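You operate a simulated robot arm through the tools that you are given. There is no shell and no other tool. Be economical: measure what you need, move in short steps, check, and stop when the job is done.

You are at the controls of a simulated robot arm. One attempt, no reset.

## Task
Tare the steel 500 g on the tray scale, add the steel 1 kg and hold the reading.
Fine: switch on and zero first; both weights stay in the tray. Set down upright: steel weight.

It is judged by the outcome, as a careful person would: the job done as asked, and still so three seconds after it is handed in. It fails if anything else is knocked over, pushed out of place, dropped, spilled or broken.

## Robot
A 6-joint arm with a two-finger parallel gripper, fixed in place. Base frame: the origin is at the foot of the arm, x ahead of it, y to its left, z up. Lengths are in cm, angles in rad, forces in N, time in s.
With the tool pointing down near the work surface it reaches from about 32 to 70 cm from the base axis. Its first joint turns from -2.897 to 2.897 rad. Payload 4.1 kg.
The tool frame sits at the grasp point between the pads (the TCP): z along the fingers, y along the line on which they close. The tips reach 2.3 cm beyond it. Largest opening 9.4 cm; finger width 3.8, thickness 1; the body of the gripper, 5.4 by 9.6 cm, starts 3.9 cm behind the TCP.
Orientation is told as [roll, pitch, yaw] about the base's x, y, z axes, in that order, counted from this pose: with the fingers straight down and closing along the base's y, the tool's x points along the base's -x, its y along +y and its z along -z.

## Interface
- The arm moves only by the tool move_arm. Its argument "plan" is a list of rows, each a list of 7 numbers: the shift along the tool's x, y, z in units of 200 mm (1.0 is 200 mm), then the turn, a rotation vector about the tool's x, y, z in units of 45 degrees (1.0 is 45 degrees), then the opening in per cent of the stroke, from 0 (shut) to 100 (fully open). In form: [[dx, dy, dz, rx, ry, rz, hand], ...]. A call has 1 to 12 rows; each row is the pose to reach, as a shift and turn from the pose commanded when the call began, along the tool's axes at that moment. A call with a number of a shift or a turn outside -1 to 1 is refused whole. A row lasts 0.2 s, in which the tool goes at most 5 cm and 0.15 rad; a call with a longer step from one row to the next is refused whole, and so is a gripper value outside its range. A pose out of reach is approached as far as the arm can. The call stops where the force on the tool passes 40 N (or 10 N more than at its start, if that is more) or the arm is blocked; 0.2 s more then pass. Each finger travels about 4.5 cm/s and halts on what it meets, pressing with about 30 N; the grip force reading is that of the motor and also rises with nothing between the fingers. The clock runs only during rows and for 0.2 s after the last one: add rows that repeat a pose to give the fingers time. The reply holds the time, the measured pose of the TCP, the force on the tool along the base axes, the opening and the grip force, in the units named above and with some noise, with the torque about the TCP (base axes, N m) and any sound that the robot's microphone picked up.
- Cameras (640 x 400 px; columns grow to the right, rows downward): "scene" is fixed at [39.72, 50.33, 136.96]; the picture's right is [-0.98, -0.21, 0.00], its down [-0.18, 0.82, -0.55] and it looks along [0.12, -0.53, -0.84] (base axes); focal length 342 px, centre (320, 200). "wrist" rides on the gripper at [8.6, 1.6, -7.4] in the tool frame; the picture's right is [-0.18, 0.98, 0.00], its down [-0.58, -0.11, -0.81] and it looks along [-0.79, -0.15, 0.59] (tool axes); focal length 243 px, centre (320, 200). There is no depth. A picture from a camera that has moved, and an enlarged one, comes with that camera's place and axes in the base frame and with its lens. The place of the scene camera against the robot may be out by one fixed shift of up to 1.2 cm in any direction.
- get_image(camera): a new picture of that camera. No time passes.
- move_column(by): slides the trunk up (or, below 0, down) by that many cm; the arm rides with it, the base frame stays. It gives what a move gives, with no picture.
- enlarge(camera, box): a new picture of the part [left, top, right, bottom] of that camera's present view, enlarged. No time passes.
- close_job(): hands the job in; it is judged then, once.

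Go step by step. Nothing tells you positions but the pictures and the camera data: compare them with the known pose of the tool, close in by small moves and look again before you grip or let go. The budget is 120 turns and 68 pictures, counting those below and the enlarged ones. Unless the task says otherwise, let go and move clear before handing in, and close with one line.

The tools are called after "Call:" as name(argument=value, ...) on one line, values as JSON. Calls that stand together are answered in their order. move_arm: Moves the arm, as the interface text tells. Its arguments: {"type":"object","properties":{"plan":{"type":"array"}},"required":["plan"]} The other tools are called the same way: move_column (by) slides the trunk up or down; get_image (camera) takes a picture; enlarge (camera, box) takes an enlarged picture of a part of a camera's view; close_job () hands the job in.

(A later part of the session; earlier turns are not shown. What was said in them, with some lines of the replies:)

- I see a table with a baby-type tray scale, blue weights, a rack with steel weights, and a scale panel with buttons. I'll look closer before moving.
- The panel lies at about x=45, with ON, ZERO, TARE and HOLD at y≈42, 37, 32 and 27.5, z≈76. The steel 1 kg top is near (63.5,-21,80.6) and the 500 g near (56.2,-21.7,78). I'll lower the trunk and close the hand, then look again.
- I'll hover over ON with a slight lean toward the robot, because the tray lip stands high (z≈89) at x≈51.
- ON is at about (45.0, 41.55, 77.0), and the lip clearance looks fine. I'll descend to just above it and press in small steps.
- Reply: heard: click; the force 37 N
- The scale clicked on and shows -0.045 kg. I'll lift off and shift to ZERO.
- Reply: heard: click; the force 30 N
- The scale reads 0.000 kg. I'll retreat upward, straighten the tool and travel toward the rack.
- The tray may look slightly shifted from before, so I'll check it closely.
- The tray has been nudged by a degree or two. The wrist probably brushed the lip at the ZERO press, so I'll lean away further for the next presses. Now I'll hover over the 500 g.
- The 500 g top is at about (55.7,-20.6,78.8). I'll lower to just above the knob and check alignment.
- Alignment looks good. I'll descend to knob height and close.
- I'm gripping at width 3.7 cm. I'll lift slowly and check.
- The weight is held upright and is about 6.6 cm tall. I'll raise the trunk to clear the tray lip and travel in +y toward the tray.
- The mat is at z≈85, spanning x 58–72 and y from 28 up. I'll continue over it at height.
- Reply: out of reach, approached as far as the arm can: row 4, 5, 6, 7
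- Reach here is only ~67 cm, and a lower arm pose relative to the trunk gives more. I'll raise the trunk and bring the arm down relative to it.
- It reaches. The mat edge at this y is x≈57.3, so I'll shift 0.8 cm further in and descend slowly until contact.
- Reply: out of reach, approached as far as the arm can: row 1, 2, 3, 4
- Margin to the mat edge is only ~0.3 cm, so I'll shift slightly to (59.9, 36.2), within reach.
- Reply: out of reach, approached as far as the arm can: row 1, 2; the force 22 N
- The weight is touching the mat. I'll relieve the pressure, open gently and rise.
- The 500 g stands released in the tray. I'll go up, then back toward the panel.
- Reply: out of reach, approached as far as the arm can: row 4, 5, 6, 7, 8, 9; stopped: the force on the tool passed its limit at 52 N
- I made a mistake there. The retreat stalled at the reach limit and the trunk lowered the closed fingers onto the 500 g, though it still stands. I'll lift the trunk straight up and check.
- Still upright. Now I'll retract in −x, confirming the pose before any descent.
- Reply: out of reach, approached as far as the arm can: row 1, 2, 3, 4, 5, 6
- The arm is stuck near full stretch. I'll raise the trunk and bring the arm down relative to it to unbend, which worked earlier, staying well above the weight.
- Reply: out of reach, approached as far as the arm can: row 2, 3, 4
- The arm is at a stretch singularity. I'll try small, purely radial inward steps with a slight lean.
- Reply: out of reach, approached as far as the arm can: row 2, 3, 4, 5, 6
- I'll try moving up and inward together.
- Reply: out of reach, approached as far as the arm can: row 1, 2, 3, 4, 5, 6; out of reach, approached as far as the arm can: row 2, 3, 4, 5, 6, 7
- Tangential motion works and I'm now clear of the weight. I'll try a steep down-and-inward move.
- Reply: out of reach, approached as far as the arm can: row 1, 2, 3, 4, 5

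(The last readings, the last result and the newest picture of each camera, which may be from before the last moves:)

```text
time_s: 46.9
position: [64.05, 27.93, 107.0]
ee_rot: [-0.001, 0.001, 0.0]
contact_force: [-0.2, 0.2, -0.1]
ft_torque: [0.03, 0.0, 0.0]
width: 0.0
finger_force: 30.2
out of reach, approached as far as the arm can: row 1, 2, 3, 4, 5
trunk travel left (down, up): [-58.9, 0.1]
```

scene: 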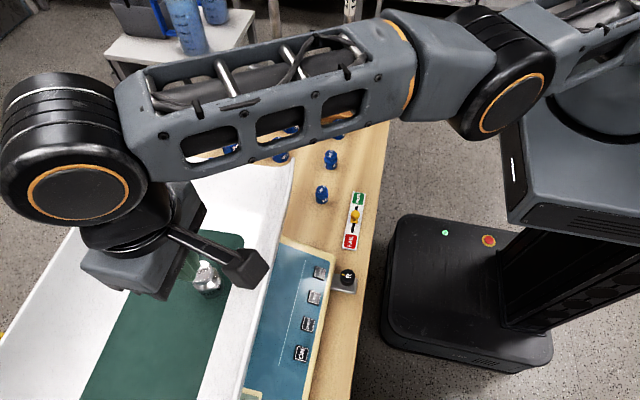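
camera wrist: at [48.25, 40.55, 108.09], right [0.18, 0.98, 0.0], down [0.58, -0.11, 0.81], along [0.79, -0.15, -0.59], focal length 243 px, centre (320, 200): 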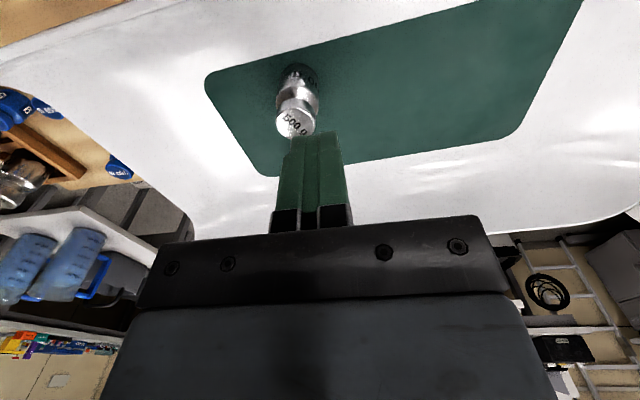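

I'll test whether a tool tilt (wrist moving inward) breaks the deadlock; there is plenty of clearance here.

Call:
move_arm(plan=[[0, 0, 0, 0, -0.15, 0, 0], [0, 0, 0, 0, -0.3, 0, 0], [0, 0, 0, 0, -0.45, 0, 0], [0, 0, 0, 0, -0.45, 0, 0]])

Call:
get_image(camera="scene")

```text
time_s: 47.9
position: [68.3, 29.65, 107.35]
ee_rot: [-0.009, -0.327, -0.008]
contact_force: [-0.8, -0.1, -0.2]
ft_torque: [0.04, -0.04, -0.02]
width: 0.0
finger_force: 29.9
out of reach, approached as far as the arm can: row 1, 2, 3
trunk travel left (down, up): [-58.9, 0.1]
```

```text
28 pictures are left
```

scene: 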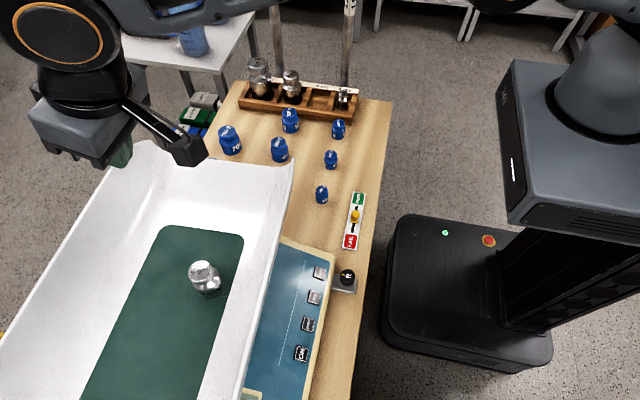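

The last row was within reach. Now I'll try moving inward with the lean.

Call:
move_arm(plan=[[0.1, -0.03, 0, 0, 0, 0, 0], [0.25, -0.08, 0, 0, 0, 0, 0], [0.4, -0.13, 0, 0, 0, 0, 0], [0.55, -0.18, 0, 0, 0, 0, 0], [0.7, -0.23, 0, 0, 0, 0, 0], [0.7, -0.23, 0, 0, 0, 0, 0]])

Call:
enlarge(camera="scene", box=[140, 220, 300, 320])

```text
time_s: 49.3
position: [50.87, 23.04, 101.31]
ee_rot: [0.001, -0.353, 0.0]
contact_force: [-0.6, -0.4, 0.1]
ft_torque: [0.01, -0.02, -0.05]
width: 0.01
finger_force: 30.1
out of reach, approached as far as the arm can: row 1
trunk travel left (down, up): [-58.9, 0.1]
```

```text
4.00 times, centred on (220, 270) of scene
camera zoom: at [39.72, 50.33, 136.96], right [-0.98, -0.21, 0.0], down [-0.18, 0.82, -0.55], along [0.12, -0.53, -0.84], focal length 1370 px, centre (720, -80)
```

zoom: 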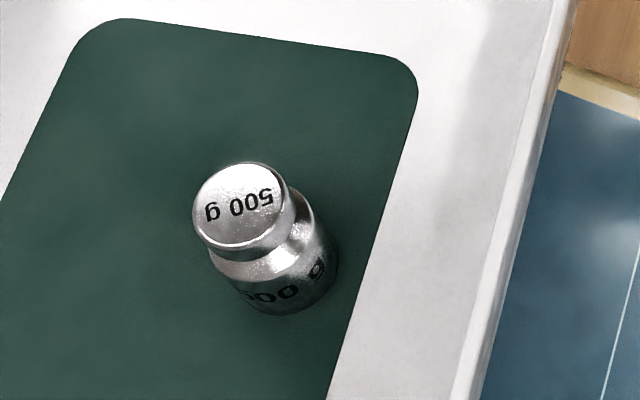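

I'm free of the singularity, and the 500 g stands upright. I'll move over the panel near TARE, still high.

Call:
move_arm(plan=[[0.1, 0.08, -0.03, 0, 0.05, 0, 0], [0.2, 0.2, -0.07, 0, 0.1, 0, 0], [0.3, 0.32, -0.11, 0, 0.127, 0, 0], [0.352, 0.44, -0.13, 0, 0.127, 0, 0], [0.352, 0.46, -0.13, 0, 0.127, 0, 0], [0.352, 0.46, -0.13, 0, 0.127, 0, 0]])

```text
time_s: 50.7
position: [43.21, 32.32, 101.47]
ee_rot: [0.001, -0.254, 0.0]
contact_force: [1.0, 0.0, 0.6]
ft_torque: [0.0, 0.02, -0.01]
width: 0.0
finger_force: 29.9
trunk travel left (down, up): [-58.9, 0.1]
```

Call:
move_column(by=-17)

Call:
get_image(camera="wrist")

Call:
get_image(camera="scene")

```text
time_s: 52.7
position: [43.21, 32.18, 84.43]
ee_rot: [0.0, -0.253, 0.001]
contact_force: [0.3, -0.2, -0.6]
ft_torque: [0.02, -0.01, 0.02]
width: 0.02
finger_force: 29.7
trunk travel left (down, up): [-41.9, 17.1]
```

```text
26 pictures are left
camera wrist: at [32.96, 33.87, 89.49], right [0.18, 0.98, 0.05], down [0.36, -0.11, 0.93], along [0.92, -0.15, -0.37], focal length 243 px, centre (320, 200)
```

wrist: 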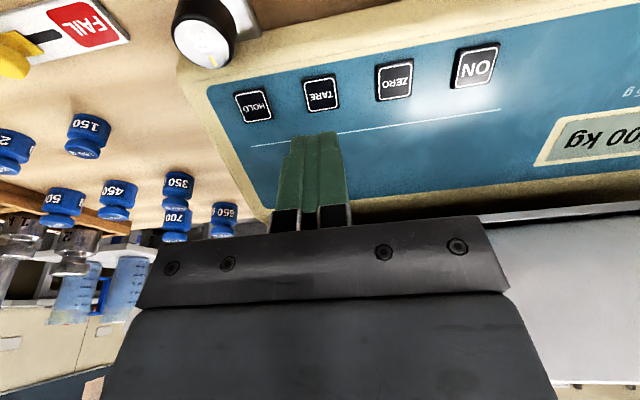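

```text
25 pictures are left
```

scene: 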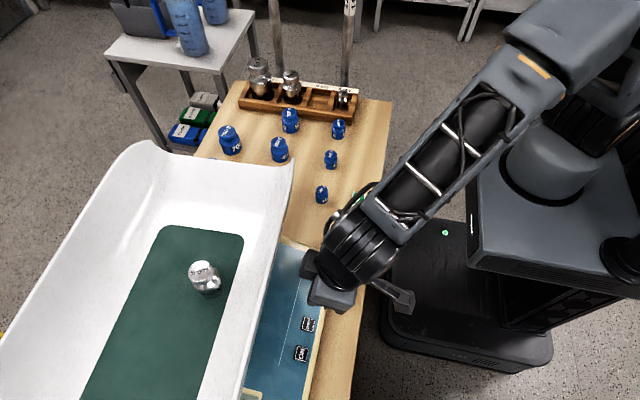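

TARE is at about (45.1,32.3) and the tool is lined up with it. I'll press down gradually.

Call:
move_arm(plan=[[-0.0287, 0, 0.1, 0, 0, 0, 0], [-0.0287, 0, 0.1882, 0, 0, 0, 0], [-0.0224, 0, 0.2124, 0, 0, 0, 0], [-0.0186, 0, 0.2269, 0, 0, 0, 0], [-0.0161, 0, 0.2366, 0, 0, 0, 0], [-0.0136, 0, 0.2463, 0, 0, 0, 0]])

Call:
get_image(camera="wrist")

Call:
enlarge(camera="scene", box=[100, 130, 380, 305])

```text
time_s: 54.1
position: [44.64, 32.28, 79.68]
ee_rot: [0.001, -0.255, 0.0]
contact_force: [0.1, 0.6, 2.5]
ft_torque: [0.01, -0.06, -0.01]
width: 0.01
finger_force: 30.3
trunk travel left (down, up): [-41.9, 17.1]
heard: click
```

```text
24 pictures are left
camera wrist: at [34.42, 33.88, 84.79], right [0.18, 0.98, 0.05], down [0.36, -0.11, 0.93], along [0.92, -0.15, -0.37], focal length 243 px, centre (320, 200)
```

wrist: 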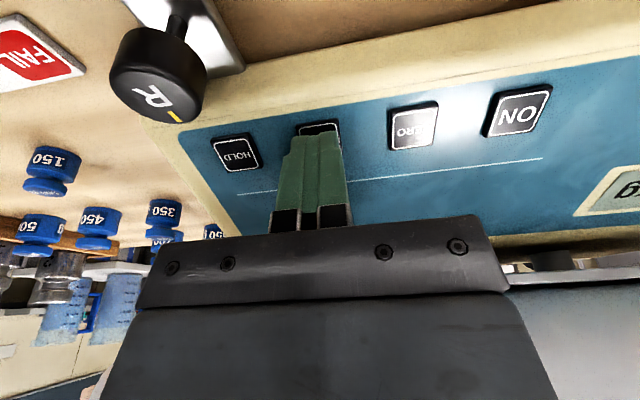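

```text
2.29 times, centred on (240, 218) of scene
camera zoom: at [39.72, 50.33, 136.96], right [-0.98, -0.21, 0.0], down [-0.18, 0.82, -0.55], along [0.12, -0.53, -0.84], focal length 783 px, centre (503, 160)
```

zoom: 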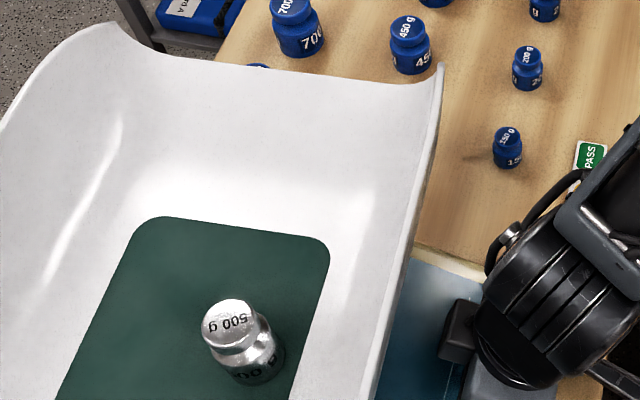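

TARE clicked and the tray is unmoved. I'll rise and look at the display.

Call:
move_arm(plan=[[-0.03, 0, -0.12, 0, 0, 0, 0], [-0.06, 0.1, -0.24, 0, 0, 0, 0], [-0.075, 0.3, -0.29, 0, 0, 0, 0], [-0.075, 0.4, -0.29, 0, 0, 0, 0], [-0.075, 0.4, -0.29, 0, 0, 0, 0]])

Call:
enlarge(camera="wrist", box=[320, 60, 640, 260])

```text
time_s: 55.3
position: [44.58, 40.18, 85.59]
ee_rot: [-0.001, -0.253, 0.0]
contact_force: [0.9, 0.1, 0.0]
ft_torque: [0.01, 0.05, 0.01]
width: 0.0
finger_force: 30.1
trunk travel left (down, up): [-41.9, 17.1]
```

```text
2.00 times, centred on (480, 160) of wrist
camera zoom: at [34.34, 41.86, 90.72], right [0.18, 0.98, 0.05], down [0.36, -0.11, 0.93], along [0.92, -0.15, -0.37], focal length 485 px, centre (0, 280)
```

zoom: 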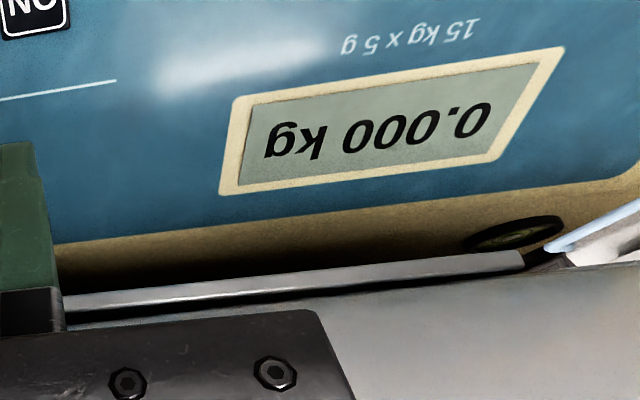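

The display reads 0.000 kg with the 500 g on, so it is tared. Now I'll head for the 1 kg, going up first and then back along y.

Call:
move_column(by=8)

Call:
move_arm(plan=[[0, -0.15, 0, 0, 0.1, 0, 0], [0, -0.38, 0, 0, 0.2, 0, 0], [0, -0.6, 0, 0, 0.323, 0, 0], [0, -0.82, 0, 0, 0.323, 0, 0], [0, -1, 0, 0, 0.323, 0, 0], [0, -1, 0, 0, 0.323, 0, 0]])

Call:
move_arm(plan=[[0, -0.22, 0, 0, 0, 0, 20], [0, -0.44, 0, 0, 0, 0, 40], [0, -0.66, 0, 0, 0, 0, 60], [0, -0.88, 0, 0, 0, 0, 75], [0, -1, 0, 0, 0, 0, 75], [0, -1, 0, 0, 0, 0, 75]])

```text
time_s: 56.4
position: [44.66, 40.02, 93.6]
ee_rot: [0.0, -0.252, 0.001]
contact_force: [0.3, -0.1, 0.2]
ft_torque: [0.0, 0.05, 0.0]
width: 0.0
finger_force: 30.3
trunk travel left (down, up): [-49.9, 9.1]
```

```text
time_s: 57.8
position: [44.5, 19.83, 93.53]
ee_rot: [0.0, 0.001, 0.001]
contact_force: [0.3, 0.0, -0.2]
ft_torque: [0.03, 0.0, 0.01]
width: 0.0
finger_force: 30.3
trunk travel left (down, up): [-49.9, 9.1]
```

```text
time_s: 59.2
position: [44.42, 0.08, 93.46]
ee_rot: [0.0, 0.001, 0.0]
contact_force: [0.0, -0.7, -0.4]
ft_torque: [0.0, -0.01, 0.02]
width: 7.06
finger_force: 0.1
trunk travel left (down, up): [-49.9, 9.1]
```

Call:
move_arm(plan=[[-0.13, -0.16, 0, 0, 0, 0, 75], [-0.27, -0.32, 0, 0, 0, 0, 75], [-0.4, -0.48, 0, 0, 0, 0, 75], [-0.54, -0.64, 0, 0, 0, 0, 75], [-0.68, -0.8, 0, 0, 0, 0, 75], [-0.8, -0.95, 0.05, 0, 0, 0, 75], [-0.88, -1.0, 0.13, 0, 0, 0, 75], [-0.88, -1.0, 0.13, 0, 0, 0, 75]])

Call:
get_image(camera="wrist")

Call:
enlarge(camera="scene", box=[220, 30, 400, 142])

```text
time_s: 61.0
position: [62.16, -19.9, 91.14]
ee_rot: [0.0, 0.0, 0.0]
contact_force: [0.3, -0.3, 0.3]
ft_torque: [0.0, 0.0, -0.02]
width: 7.05
finger_force: 0.1
trunk travel left (down, up): [-49.9, 9.1]
```

```text
21 pictures are left
camera wrist: at [53.47, -18.26, 98.6], right [0.18, 0.98, 0.0], down [0.58, -0.11, 0.81], along [0.79, -0.15, -0.59], focal length 243 px, centre (320, 200)
```

wrist: 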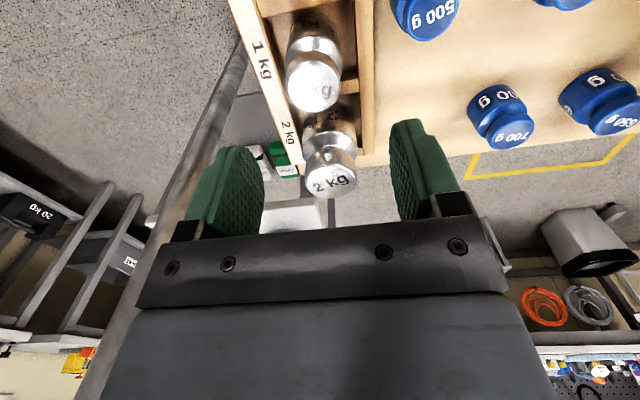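

```text
3.56 times, centred on (310, 86) of scene
camera zoom: at [39.72, 50.33, 136.96], right [-0.98, -0.21, 0.0], down [-0.18, 0.82, -0.55], along [0.12, -0.53, -0.84], focal length 1218 px, centre (356, 605)
```

zoom: 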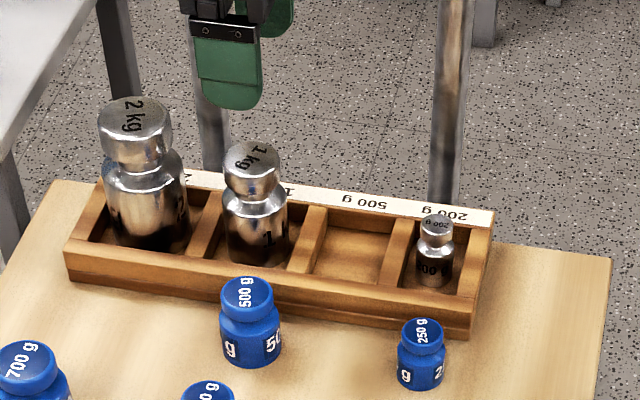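

The 1 kg top is at about (62.9,-20.35,81). I'll lower to just above it and check.

Call:
move_arm(plan=[[-0.037, -0.022, 0.1, 0, 0, 0, 75], [-0.037, -0.022, 0.25, 0, 0, 0, 75], [-0.037, -0.022, 0.34, 0, 0, 0, 75], [-0.037, -0.022, 0.34, 0, 0, 0, 75]])

Call:
get_image(camera="wrist")

```text
time_s: 62.0
position: [62.83, -20.22, 84.17]
ee_rot: [0.0, 0.0, 0.002]
contact_force: [0.3, 0.4, 0.3]
ft_torque: [-0.03, 0.03, -0.03]
width: 7.03
finger_force: 0.0
trunk travel left (down, up): [-49.9, 9.1]
```

```text
19 pictures are left
camera wrist: at [54.25, -18.55, 91.63], right [0.18, 0.98, 0.0], down [0.58, -0.11, 0.81], along [0.79, -0.15, -0.59], focal length 243 px, centre (320, 200)
```

wrist: 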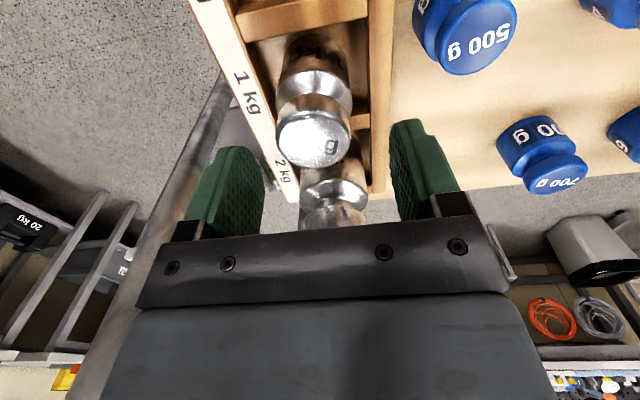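

Call:
move_arm(plan=[[-0.006, -0.02, 0.1, 0, 0, 0, 75], [-0.006, -0.02, 0.22, 0, 0, 0, 75], [-0.006, -0.02, 0.2225, 0, 0, 0, 60], [-0.006, -0.02, 0.2225, 0, 0, 0, 45], [-0.006, -0.02, 0.2225, 0, 0, 0, 30], [-0.006, -0.02, 0.2225, 0, 0, 0, 30], [-0.006, -0.02, 0.2225, 0, 0, 0, 30]])

Call:
get_image(camera="wrist")

```text
time_s: 63.6
position: [63.13, -20.61, 79.77]
ee_rot: [0.0, -0.001, 0.001]
contact_force: [0.8, -2.8, 0.4]
ft_torque: [-0.18, -0.26, -0.1]
width: 4.72
finger_force: 30.1
trunk travel left (down, up): [-49.9, 9.1]
```

```text
18 pictures are left
camera wrist: at [54.49, -18.91, 87.2], right [0.18, 0.98, 0.0], down [0.58, -0.11, 0.81], along [0.79, -0.15, -0.59], focal length 243 px, centre (320, 200)
```

wrist: 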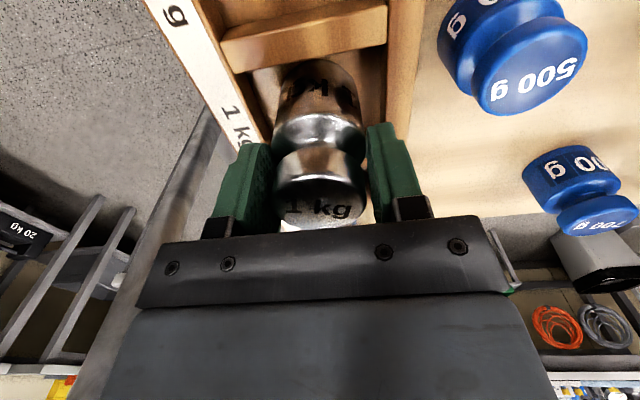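

Gripped at 4.7 cm. I'll lift with the trunk (straight up, no stretch change).

Call:
move_column(by=9)

Call:
get_image(camera="wrist")

```text
time_s: 64.9
position: [63.2, -20.44, 88.46]
ee_rot: [0.001, 0.002, -0.001]
contact_force: [0.6, -0.6, -9.5]
ft_torque: [-0.04, -0.03, 0.01]
width: 4.73
finger_force: 29.9
trunk travel left (down, up): [-58.9, 0.1]
```

```text
17 pictures are left
camera wrist: at [54.54, -18.9, 96.13], right [0.18, 0.98, 0.0], down [0.58, -0.11, 0.81], along [0.79, -0.15, -0.59], focal length 243 px, centre (320, 200)
```

wrist: 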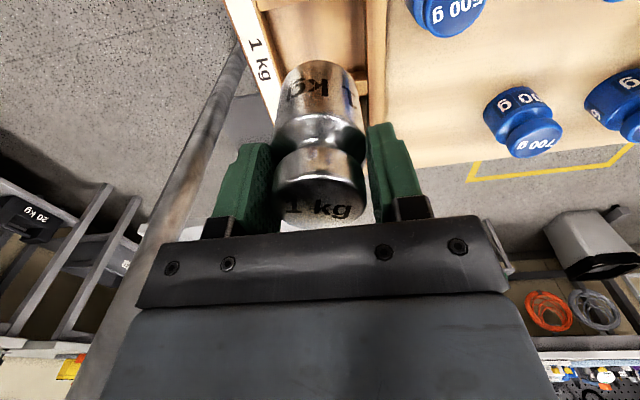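

The 1 kg is held upright. I'll pull inward and up, then travel to the tray side.

Call:
move_arm(plan=[[0.05, 0, -0.1, 0, 0, 0, 30], [0.15, 0.03, -0.25, 0, 0, 0, 30], [0.25, 0.1, -0.4, 0, 0, 0, 30], [0.3, 0.22, -0.52, 0, 0, 0, 30], [0.3, 0.38, -0.52, 0, 0, 0, 30], [0.3, 0.54, -0.52, 0, 0, 0, 30], [0.3, 0.7, -0.52, 0, 0, 0, 30], [0.3, 0.86, -0.52, 0, 0, 0, 30], [0.3, 0.96, -0.52, 0, 0, 0, 30], [0.3, 1, -0.52, 0, 0, 0, 30], [0.3, 1, -0.52, 0, 0, 0, 30]])

```text
time_s: 67.3
position: [57.15, -0.58, 98.87]
ee_rot: [0.001, 0.003, -0.001]
contact_force: [-0.3, -0.4, -9.0]
ft_torque: [-0.01, 0.0, -0.01]
width: 4.72
finger_force: 30.2
trunk travel left (down, up): [-58.9, 0.1]
```

Call:
move_arm(plan=[[0, 0.1, 0, 0, 0, 0.12, 30], [0, 0.22, 0, 0, 0, 0.28, 30], [0, 0.36, 0, 0, 0, 0.44, 30], [0, 0.5, 0, 0, 0, 0.6, 30], [0, 0.64, 0, 0, 0, 0.76, 30], [0, 0.78, 0, 0, 0, 0.92, 30], [0, 0.9, 0, 0, 0, 1, 30], [0, 0.98, 0, 0, 0, 1, 30], [0, 0.98, 0, 0, 0, 1, 30]])

Call:
get_image(camera="wrist")

```text
time_s: 69.3
position: [57.0, 19.21, 99.03]
ee_rot: [-0.002, 0.0, -0.786]
contact_force: [0.7, -0.5, -10.0]
ft_torque: [-0.01, -0.02, 0.01]
width: 4.75
finger_force: 30.1
trunk travel left (down, up): [-58.9, 0.1]
```

```text
16 pictures are left
camera wrist: at [52.13, 26.45, 106.51], right [0.83, 0.56, 0.0], down [0.34, -0.49, 0.81], along [0.45, -0.67, -0.59], focal length 243 px, centre (320, 200)
```

wrist: 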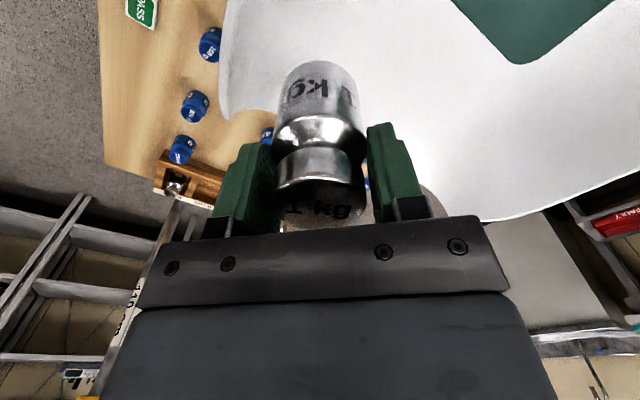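

Call:
move_arm(plan=[[0.06, 0.13, 0, 0, 0, 0, 30], [0.12, 0.27, 0, 0, 0, 0, 30], [0.18, 0.41, 0.03, 0, 0, 0, 30], [0.23, 0.51, 0.07, 0, 0, 0, 30], [0.2475, 0.5445, 0.15, 0, 0, 0, 30], [0.2475, 0.5445, 0.15, 0, 0, 0, 30]])

Call:
get_image(camera="wrist")

Call:
get_image(camera="scene")

```text
time_s: 70.7
position: [61.22, 30.09, 96.07]
ee_rot: [0.0, 0.0, -0.786]
contact_force: [0.9, -0.6, -10.5]
ft_torque: [0.0, -0.02, -0.01]
width: 4.73
finger_force: 30.4
trunk travel left (down, up): [-58.9, 0.1]
```

```text
15 pictures are left
camera wrist: at [56.3, 37.43, 103.54], right [0.83, 0.56, 0.0], down [0.34, -0.49, 0.81], along [0.45, -0.67, -0.59], focal length 243 px, centre (320, 200)
```

wrist: 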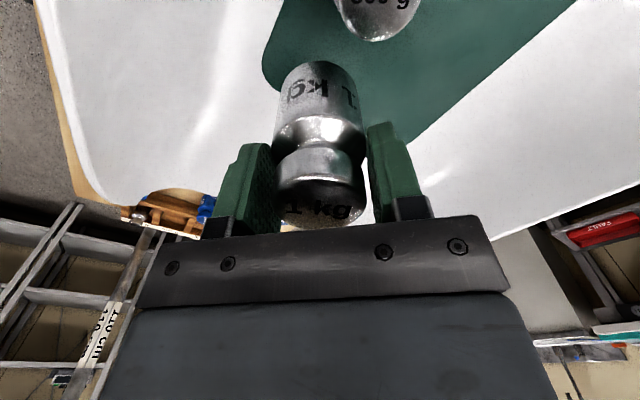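

```text
14 pictures are left
```

scene: 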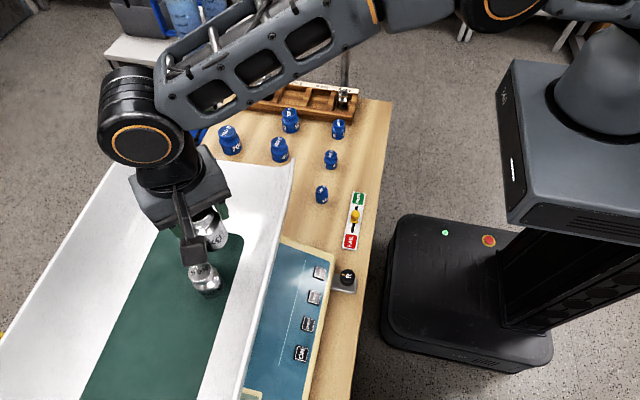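

The 500 g is confirmed at (59.8,36.1). I'll nudge to (61.8,30.8), fully on the mat, and descend to just above it.

Call:
move_arm(plan=[[0.0035, 0.046, 0.05, 0, 0, 0, 30], [0.0035, 0.046, 0.13, 0, 0, 0, 30], [0.0035, 0.046, 0.18, 0, 0, 0, 30], [0.0035, 0.046, 0.18, 0, 0, 0, 30]])

Call:
get_image(camera="wrist")

```text
time_s: 71.7
position: [61.8, 31.07, 92.21]
ee_rot: [-0.001, 0.001, -0.786]
contact_force: [0.2, -0.5, -9.8]
ft_torque: [0.0, -0.03, 0.01]
width: 4.73
finger_force: 30.8
trunk travel left (down, up): [-58.9, 0.1]
```

```text
13 pictures are left
camera wrist: at [56.99, 38.38, 99.73], right [0.83, 0.56, 0.0], down [0.34, -0.49, 0.81], along [0.45, -0.67, -0.59], focal length 243 px, centre (320, 200)
```

wrist: 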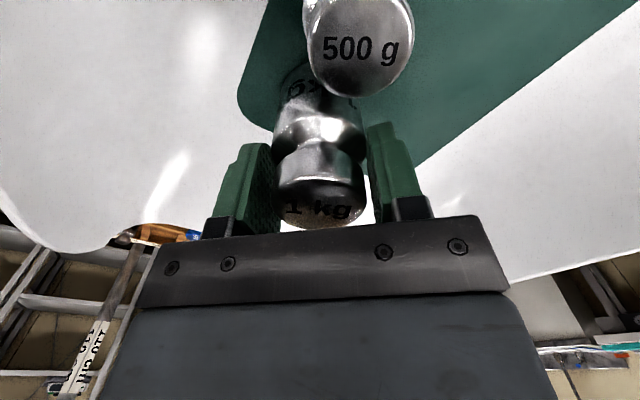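

Call:
move_arm(plan=[[0, 0, 0.012, 0, 0, 0, 30], [0, 0, 0.022, 0, 0, 0, 30], [0, 0, 0.032, 0, 0, 0, 30], [0, 0, 0.04, 0, 0, 0, 30], [0, 0, 0.04, 0, 0, 0, 30]])

```text
time_s: 72.9
position: [61.93, 31.06, 91.69]
ee_rot: [-0.001, -0.001, -0.787]
contact_force: [1.0, -0.3, -8.3]
ft_torque: [-0.07, -0.07, -0.05]
width: 4.73
finger_force: 30.3
trunk travel left (down, up): [-58.9, 0.1]
```

Call:
move_arm(plan=[[0, 0, 0.008, 0, 0, 0, 30], [0, 0, 0.015, 0, 0, 0, 30], [0, 0, 0.015, 0, 0, 0, 30]])

```text
time_s: 73.7
position: [61.96, 31.14, 91.61]
ee_rot: [0.005, -0.003, -0.784]
contact_force: [1.1, 1.1, 14.8]
ft_torque: [-0.02, 0.19, -0.13]
width: 4.7
finger_force: 30.0
trunk travel left (down, up): [-58.9, 0.1]
```

The 1 kg is on the mat. I'll ease the pressure and open.

Call:
move_arm(plan=[[0, 0, -0.012, 0, 0, 0, 30], [0, 0, -0.012, 0, 0, 0, 45], [0, 0, -0.012, 0, 0, 0, 58], [0, 0, -0.012, 0, 0, 0, 66], [0, 0, -0.012, 0, 0, 0, 66], [0, 0, -0.012, 0, 0, 0, 66]])

Call:
get_image(camera="wrist")

```text
time_s: 75.1
position: [61.81, 30.84, 91.51]
ee_rot: [-0.003, 0.0, -0.784]
contact_force: [1.7, 1.3, 0.6]
ft_torque: [-0.01, 0.02, 0.04]
width: 6.2
finger_force: 0.0
trunk travel left (down, up): [-58.9, 0.1]
```

```text
12 pictures are left
camera wrist: at [56.91, 38.28, 99.1], right [0.83, 0.57, 0.0], down [0.33, -0.49, 0.81], along [0.46, -0.67, -0.59], focal length 243 px, centre (320, 200)
```

wrist: 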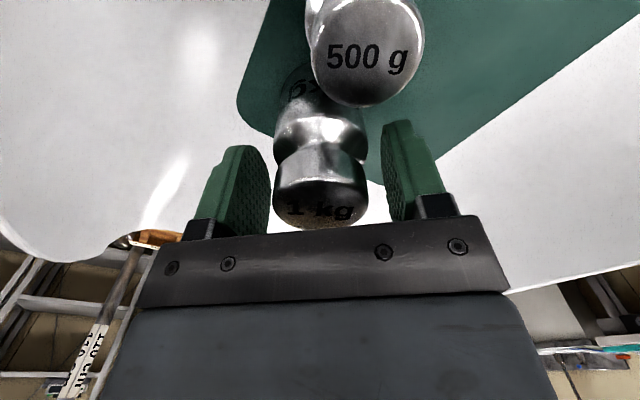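

Released and upright. I'll move straight up 6 cm, then check before retreating inward.

Call:
move_arm(plan=[[0, 0, -0.08, 0, 0, 0, 66], [0, 0, -0.18, 0, 0, 0, 66], [0, 0, -0.3, 0, 0, 0, 66], [0, 0, -0.3, 0, 0, 0, 66]])

```text
time_s: 76.1
position: [61.98, 30.88, 97.73]
ee_rot: [-0.002, 0.001, -0.784]
contact_force: [-0.9, -0.5, 0.9]
ft_torque: [0.02, -0.01, 0.0]
width: 6.24
finger_force: 0.1
trunk travel left (down, up): [-58.9, 0.1]
```

Call:
move_arm(plan=[[0.06, -0.09, 0, 0, 0, -0.1, 50], [0.15, -0.22, 0, 0, 0, -0.28, 30], [0.25, -0.36, 0, 0, 0, -0.46, 10], [0.35, -0.5, 0, 0, 0, -0.64, 0], [0.44, -0.64, 0, 0, 0, -0.82, 0], [0.537, -0.77, 0, 0, 0, -1, 0], [0.537, -0.77, 0, 0, 0, -1, 0]])

```text
time_s: 77.7
position: [43.25, 27.8, 97.54]
ee_rot: [-0.001, -0.001, 0.002]
contact_force: [0.2, 0.7, 0.0]
ft_torque: [0.02, 0.01, -0.01]
width: 0.01
finger_force: 30.1
trunk travel left (down, up): [-58.9, 0.1]
```

Clear. Now I'll add the lean and come down over HOLD using the trunk.

Call:
move_arm(plan=[[0, 0, 0, 0, -0.17, 0, 0], [0, 0, 0, 0, -0.325, 0, 0], [0, 0, 0, 0, -0.325, 0, 0]])

Call:
move_column(by=-13)

Call:
get_image(camera="wrist")

Call:
get_image(camera="scene")

```text
time_s: 78.5
position: [43.32, 27.68, 97.55]
ee_rot: [0.0, -0.255, 0.003]
contact_force: [0.6, 0.0, 1.3]
ft_torque: [0.02, -0.01, -0.02]
width: 0.0
finger_force: 29.8
trunk travel left (down, up): [-58.9, 0.1]
```

```text
time_s: 80.1
position: [43.27, 27.71, 84.64]
ee_rot: [0.0, -0.256, -0.001]
contact_force: [0.5, -0.4, -0.3]
ft_torque: [-0.03, 0.0, 0.0]
width: 0.02
finger_force: 30.4
trunk travel left (down, up): [-45.9, 13.1]
```

```text
11 pictures are left
camera wrist: at [33.09, 29.35, 89.72], right [0.18, 0.98, 0.05], down [0.36, -0.11, 0.93], along [0.92, -0.15, -0.37], focal length 243 px, centre (320, 200)
```

wrist: 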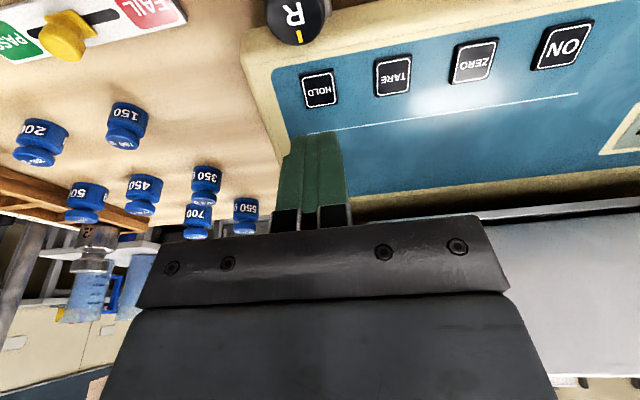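

```text
10 pictures are left
```

scene: 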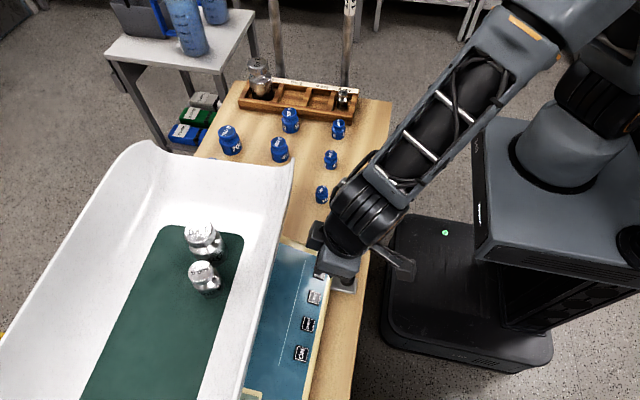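

Both weights are upright in the tray and HOLD is lined up. I'll press it with the same descent.

Call:
move_arm(plan=[[-0.0287, 0, 0.1, 0, 0, 0, 0], [-0.0262, 0, 0.1979, 0, 0, 0, 0], [-0.0199, 0, 0.2221, 0, 0, 0, 0], [-0.0161, 0, 0.2366, 0, 0, 0, 0], [-0.0136, 0, 0.2463, 0, 0, 0, 0], [-0.0111, 0, 0.256, 0, 0, 0, 0]])

```text
time_s: 81.5
position: [44.87, 27.63, 79.89]
ee_rot: [0.001, -0.26, 0.001]
contact_force: [-0.8, -2.6, 11.8]
ft_torque: [-0.06, -0.28, -0.05]
width: 0.01
finger_force: 30.0
trunk travel left (down, up): [-45.9, 13.1]
heard: click
```

HOLD clicked. I'll rise and slide along y to read the display.

Call:
move_arm(plan=[[-0.03, 0, -0.12, 0, 0, 0, 0], [-0.06, 0, -0.24, 0, 0, 0, 0], [-0.075, 0.18, -0.29, 0, 0, 0, 0], [-0.075, 0.4, -0.29, 0, 0, 0, 0], [-0.075, 0.6, -0.29, 0, 0, 0, 0], [-0.075, 0.6, -0.29, 0, 0, 0, 0]])

Call:
enlarge(camera="wrist", box=[320, 60, 640, 260])

```text
time_s: 82.9
position: [44.42, 39.67, 85.88]
ee_rot: [0.0, -0.254, 0.001]
contact_force: [0.2, -0.3, -0.7]
ft_torque: [-0.01, -0.01, 0.03]
width: 0.0
finger_force: 30.1
trunk travel left (down, up): [-45.9, 13.1]
```

```text
2.00 times, centred on (480, 160) of wrist
camera zoom: at [34.25, 41.35, 90.92], right [0.18, 0.98, 0.05], down [0.36, -0.11, 0.93], along [0.92, -0.15, -0.37], focal length 485 px, centre (0, 280)
```

zoom: 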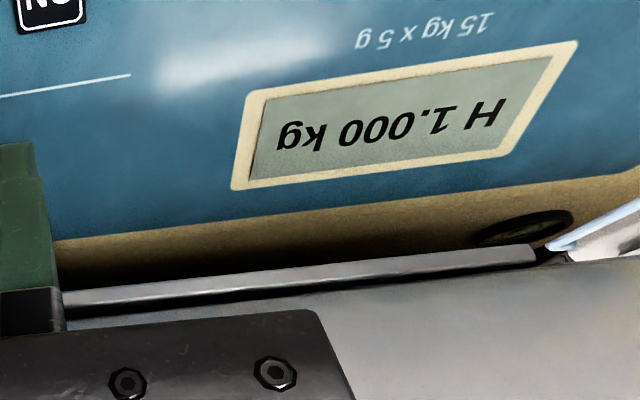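

The display shows "H 1.000 kg". I'll raise clear and take a final look.

Call:
move_column(by=12)

Call:
get_image(camera="scene")

```text
time_s: 84.4
position: [44.47, 39.62, 97.75]
ee_rot: [-0.001, -0.255, -0.001]
contact_force: [-0.5, 0.3, 0.5]
ft_torque: [0.0, 0.01, 0.02]
width: 0.01
finger_force: 30.0
trunk travel left (down, up): [-57.9, 1.1]
```

```text
8 pictures are left
```

scene: 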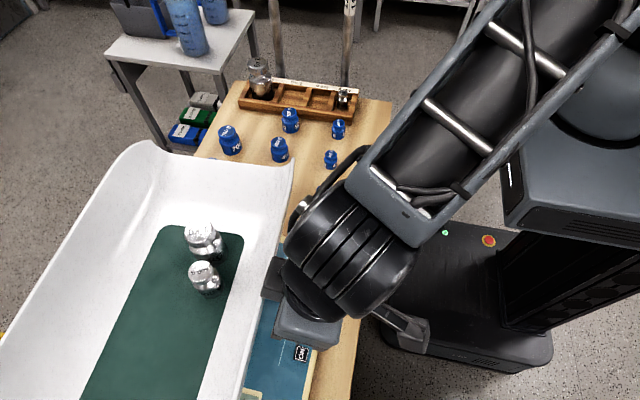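

Both weights stand upright in the tray, the reading is held, and the arm is clear, so I'm handing in.

Call:
close_job()

```text
The job is handed in.
```

The job is handed in: the scale was switched on and zeroed, the steel 500 g tared, the steel 1 kg added, and the display holds "H 1.000 kg" with both weights upright in the tray. Two slips on the way: the tray turned by about 1–2° around the ON and ZERO presses, and the closed fingers once pressed on top of the 500 g (about 52 N), which stayed standing.
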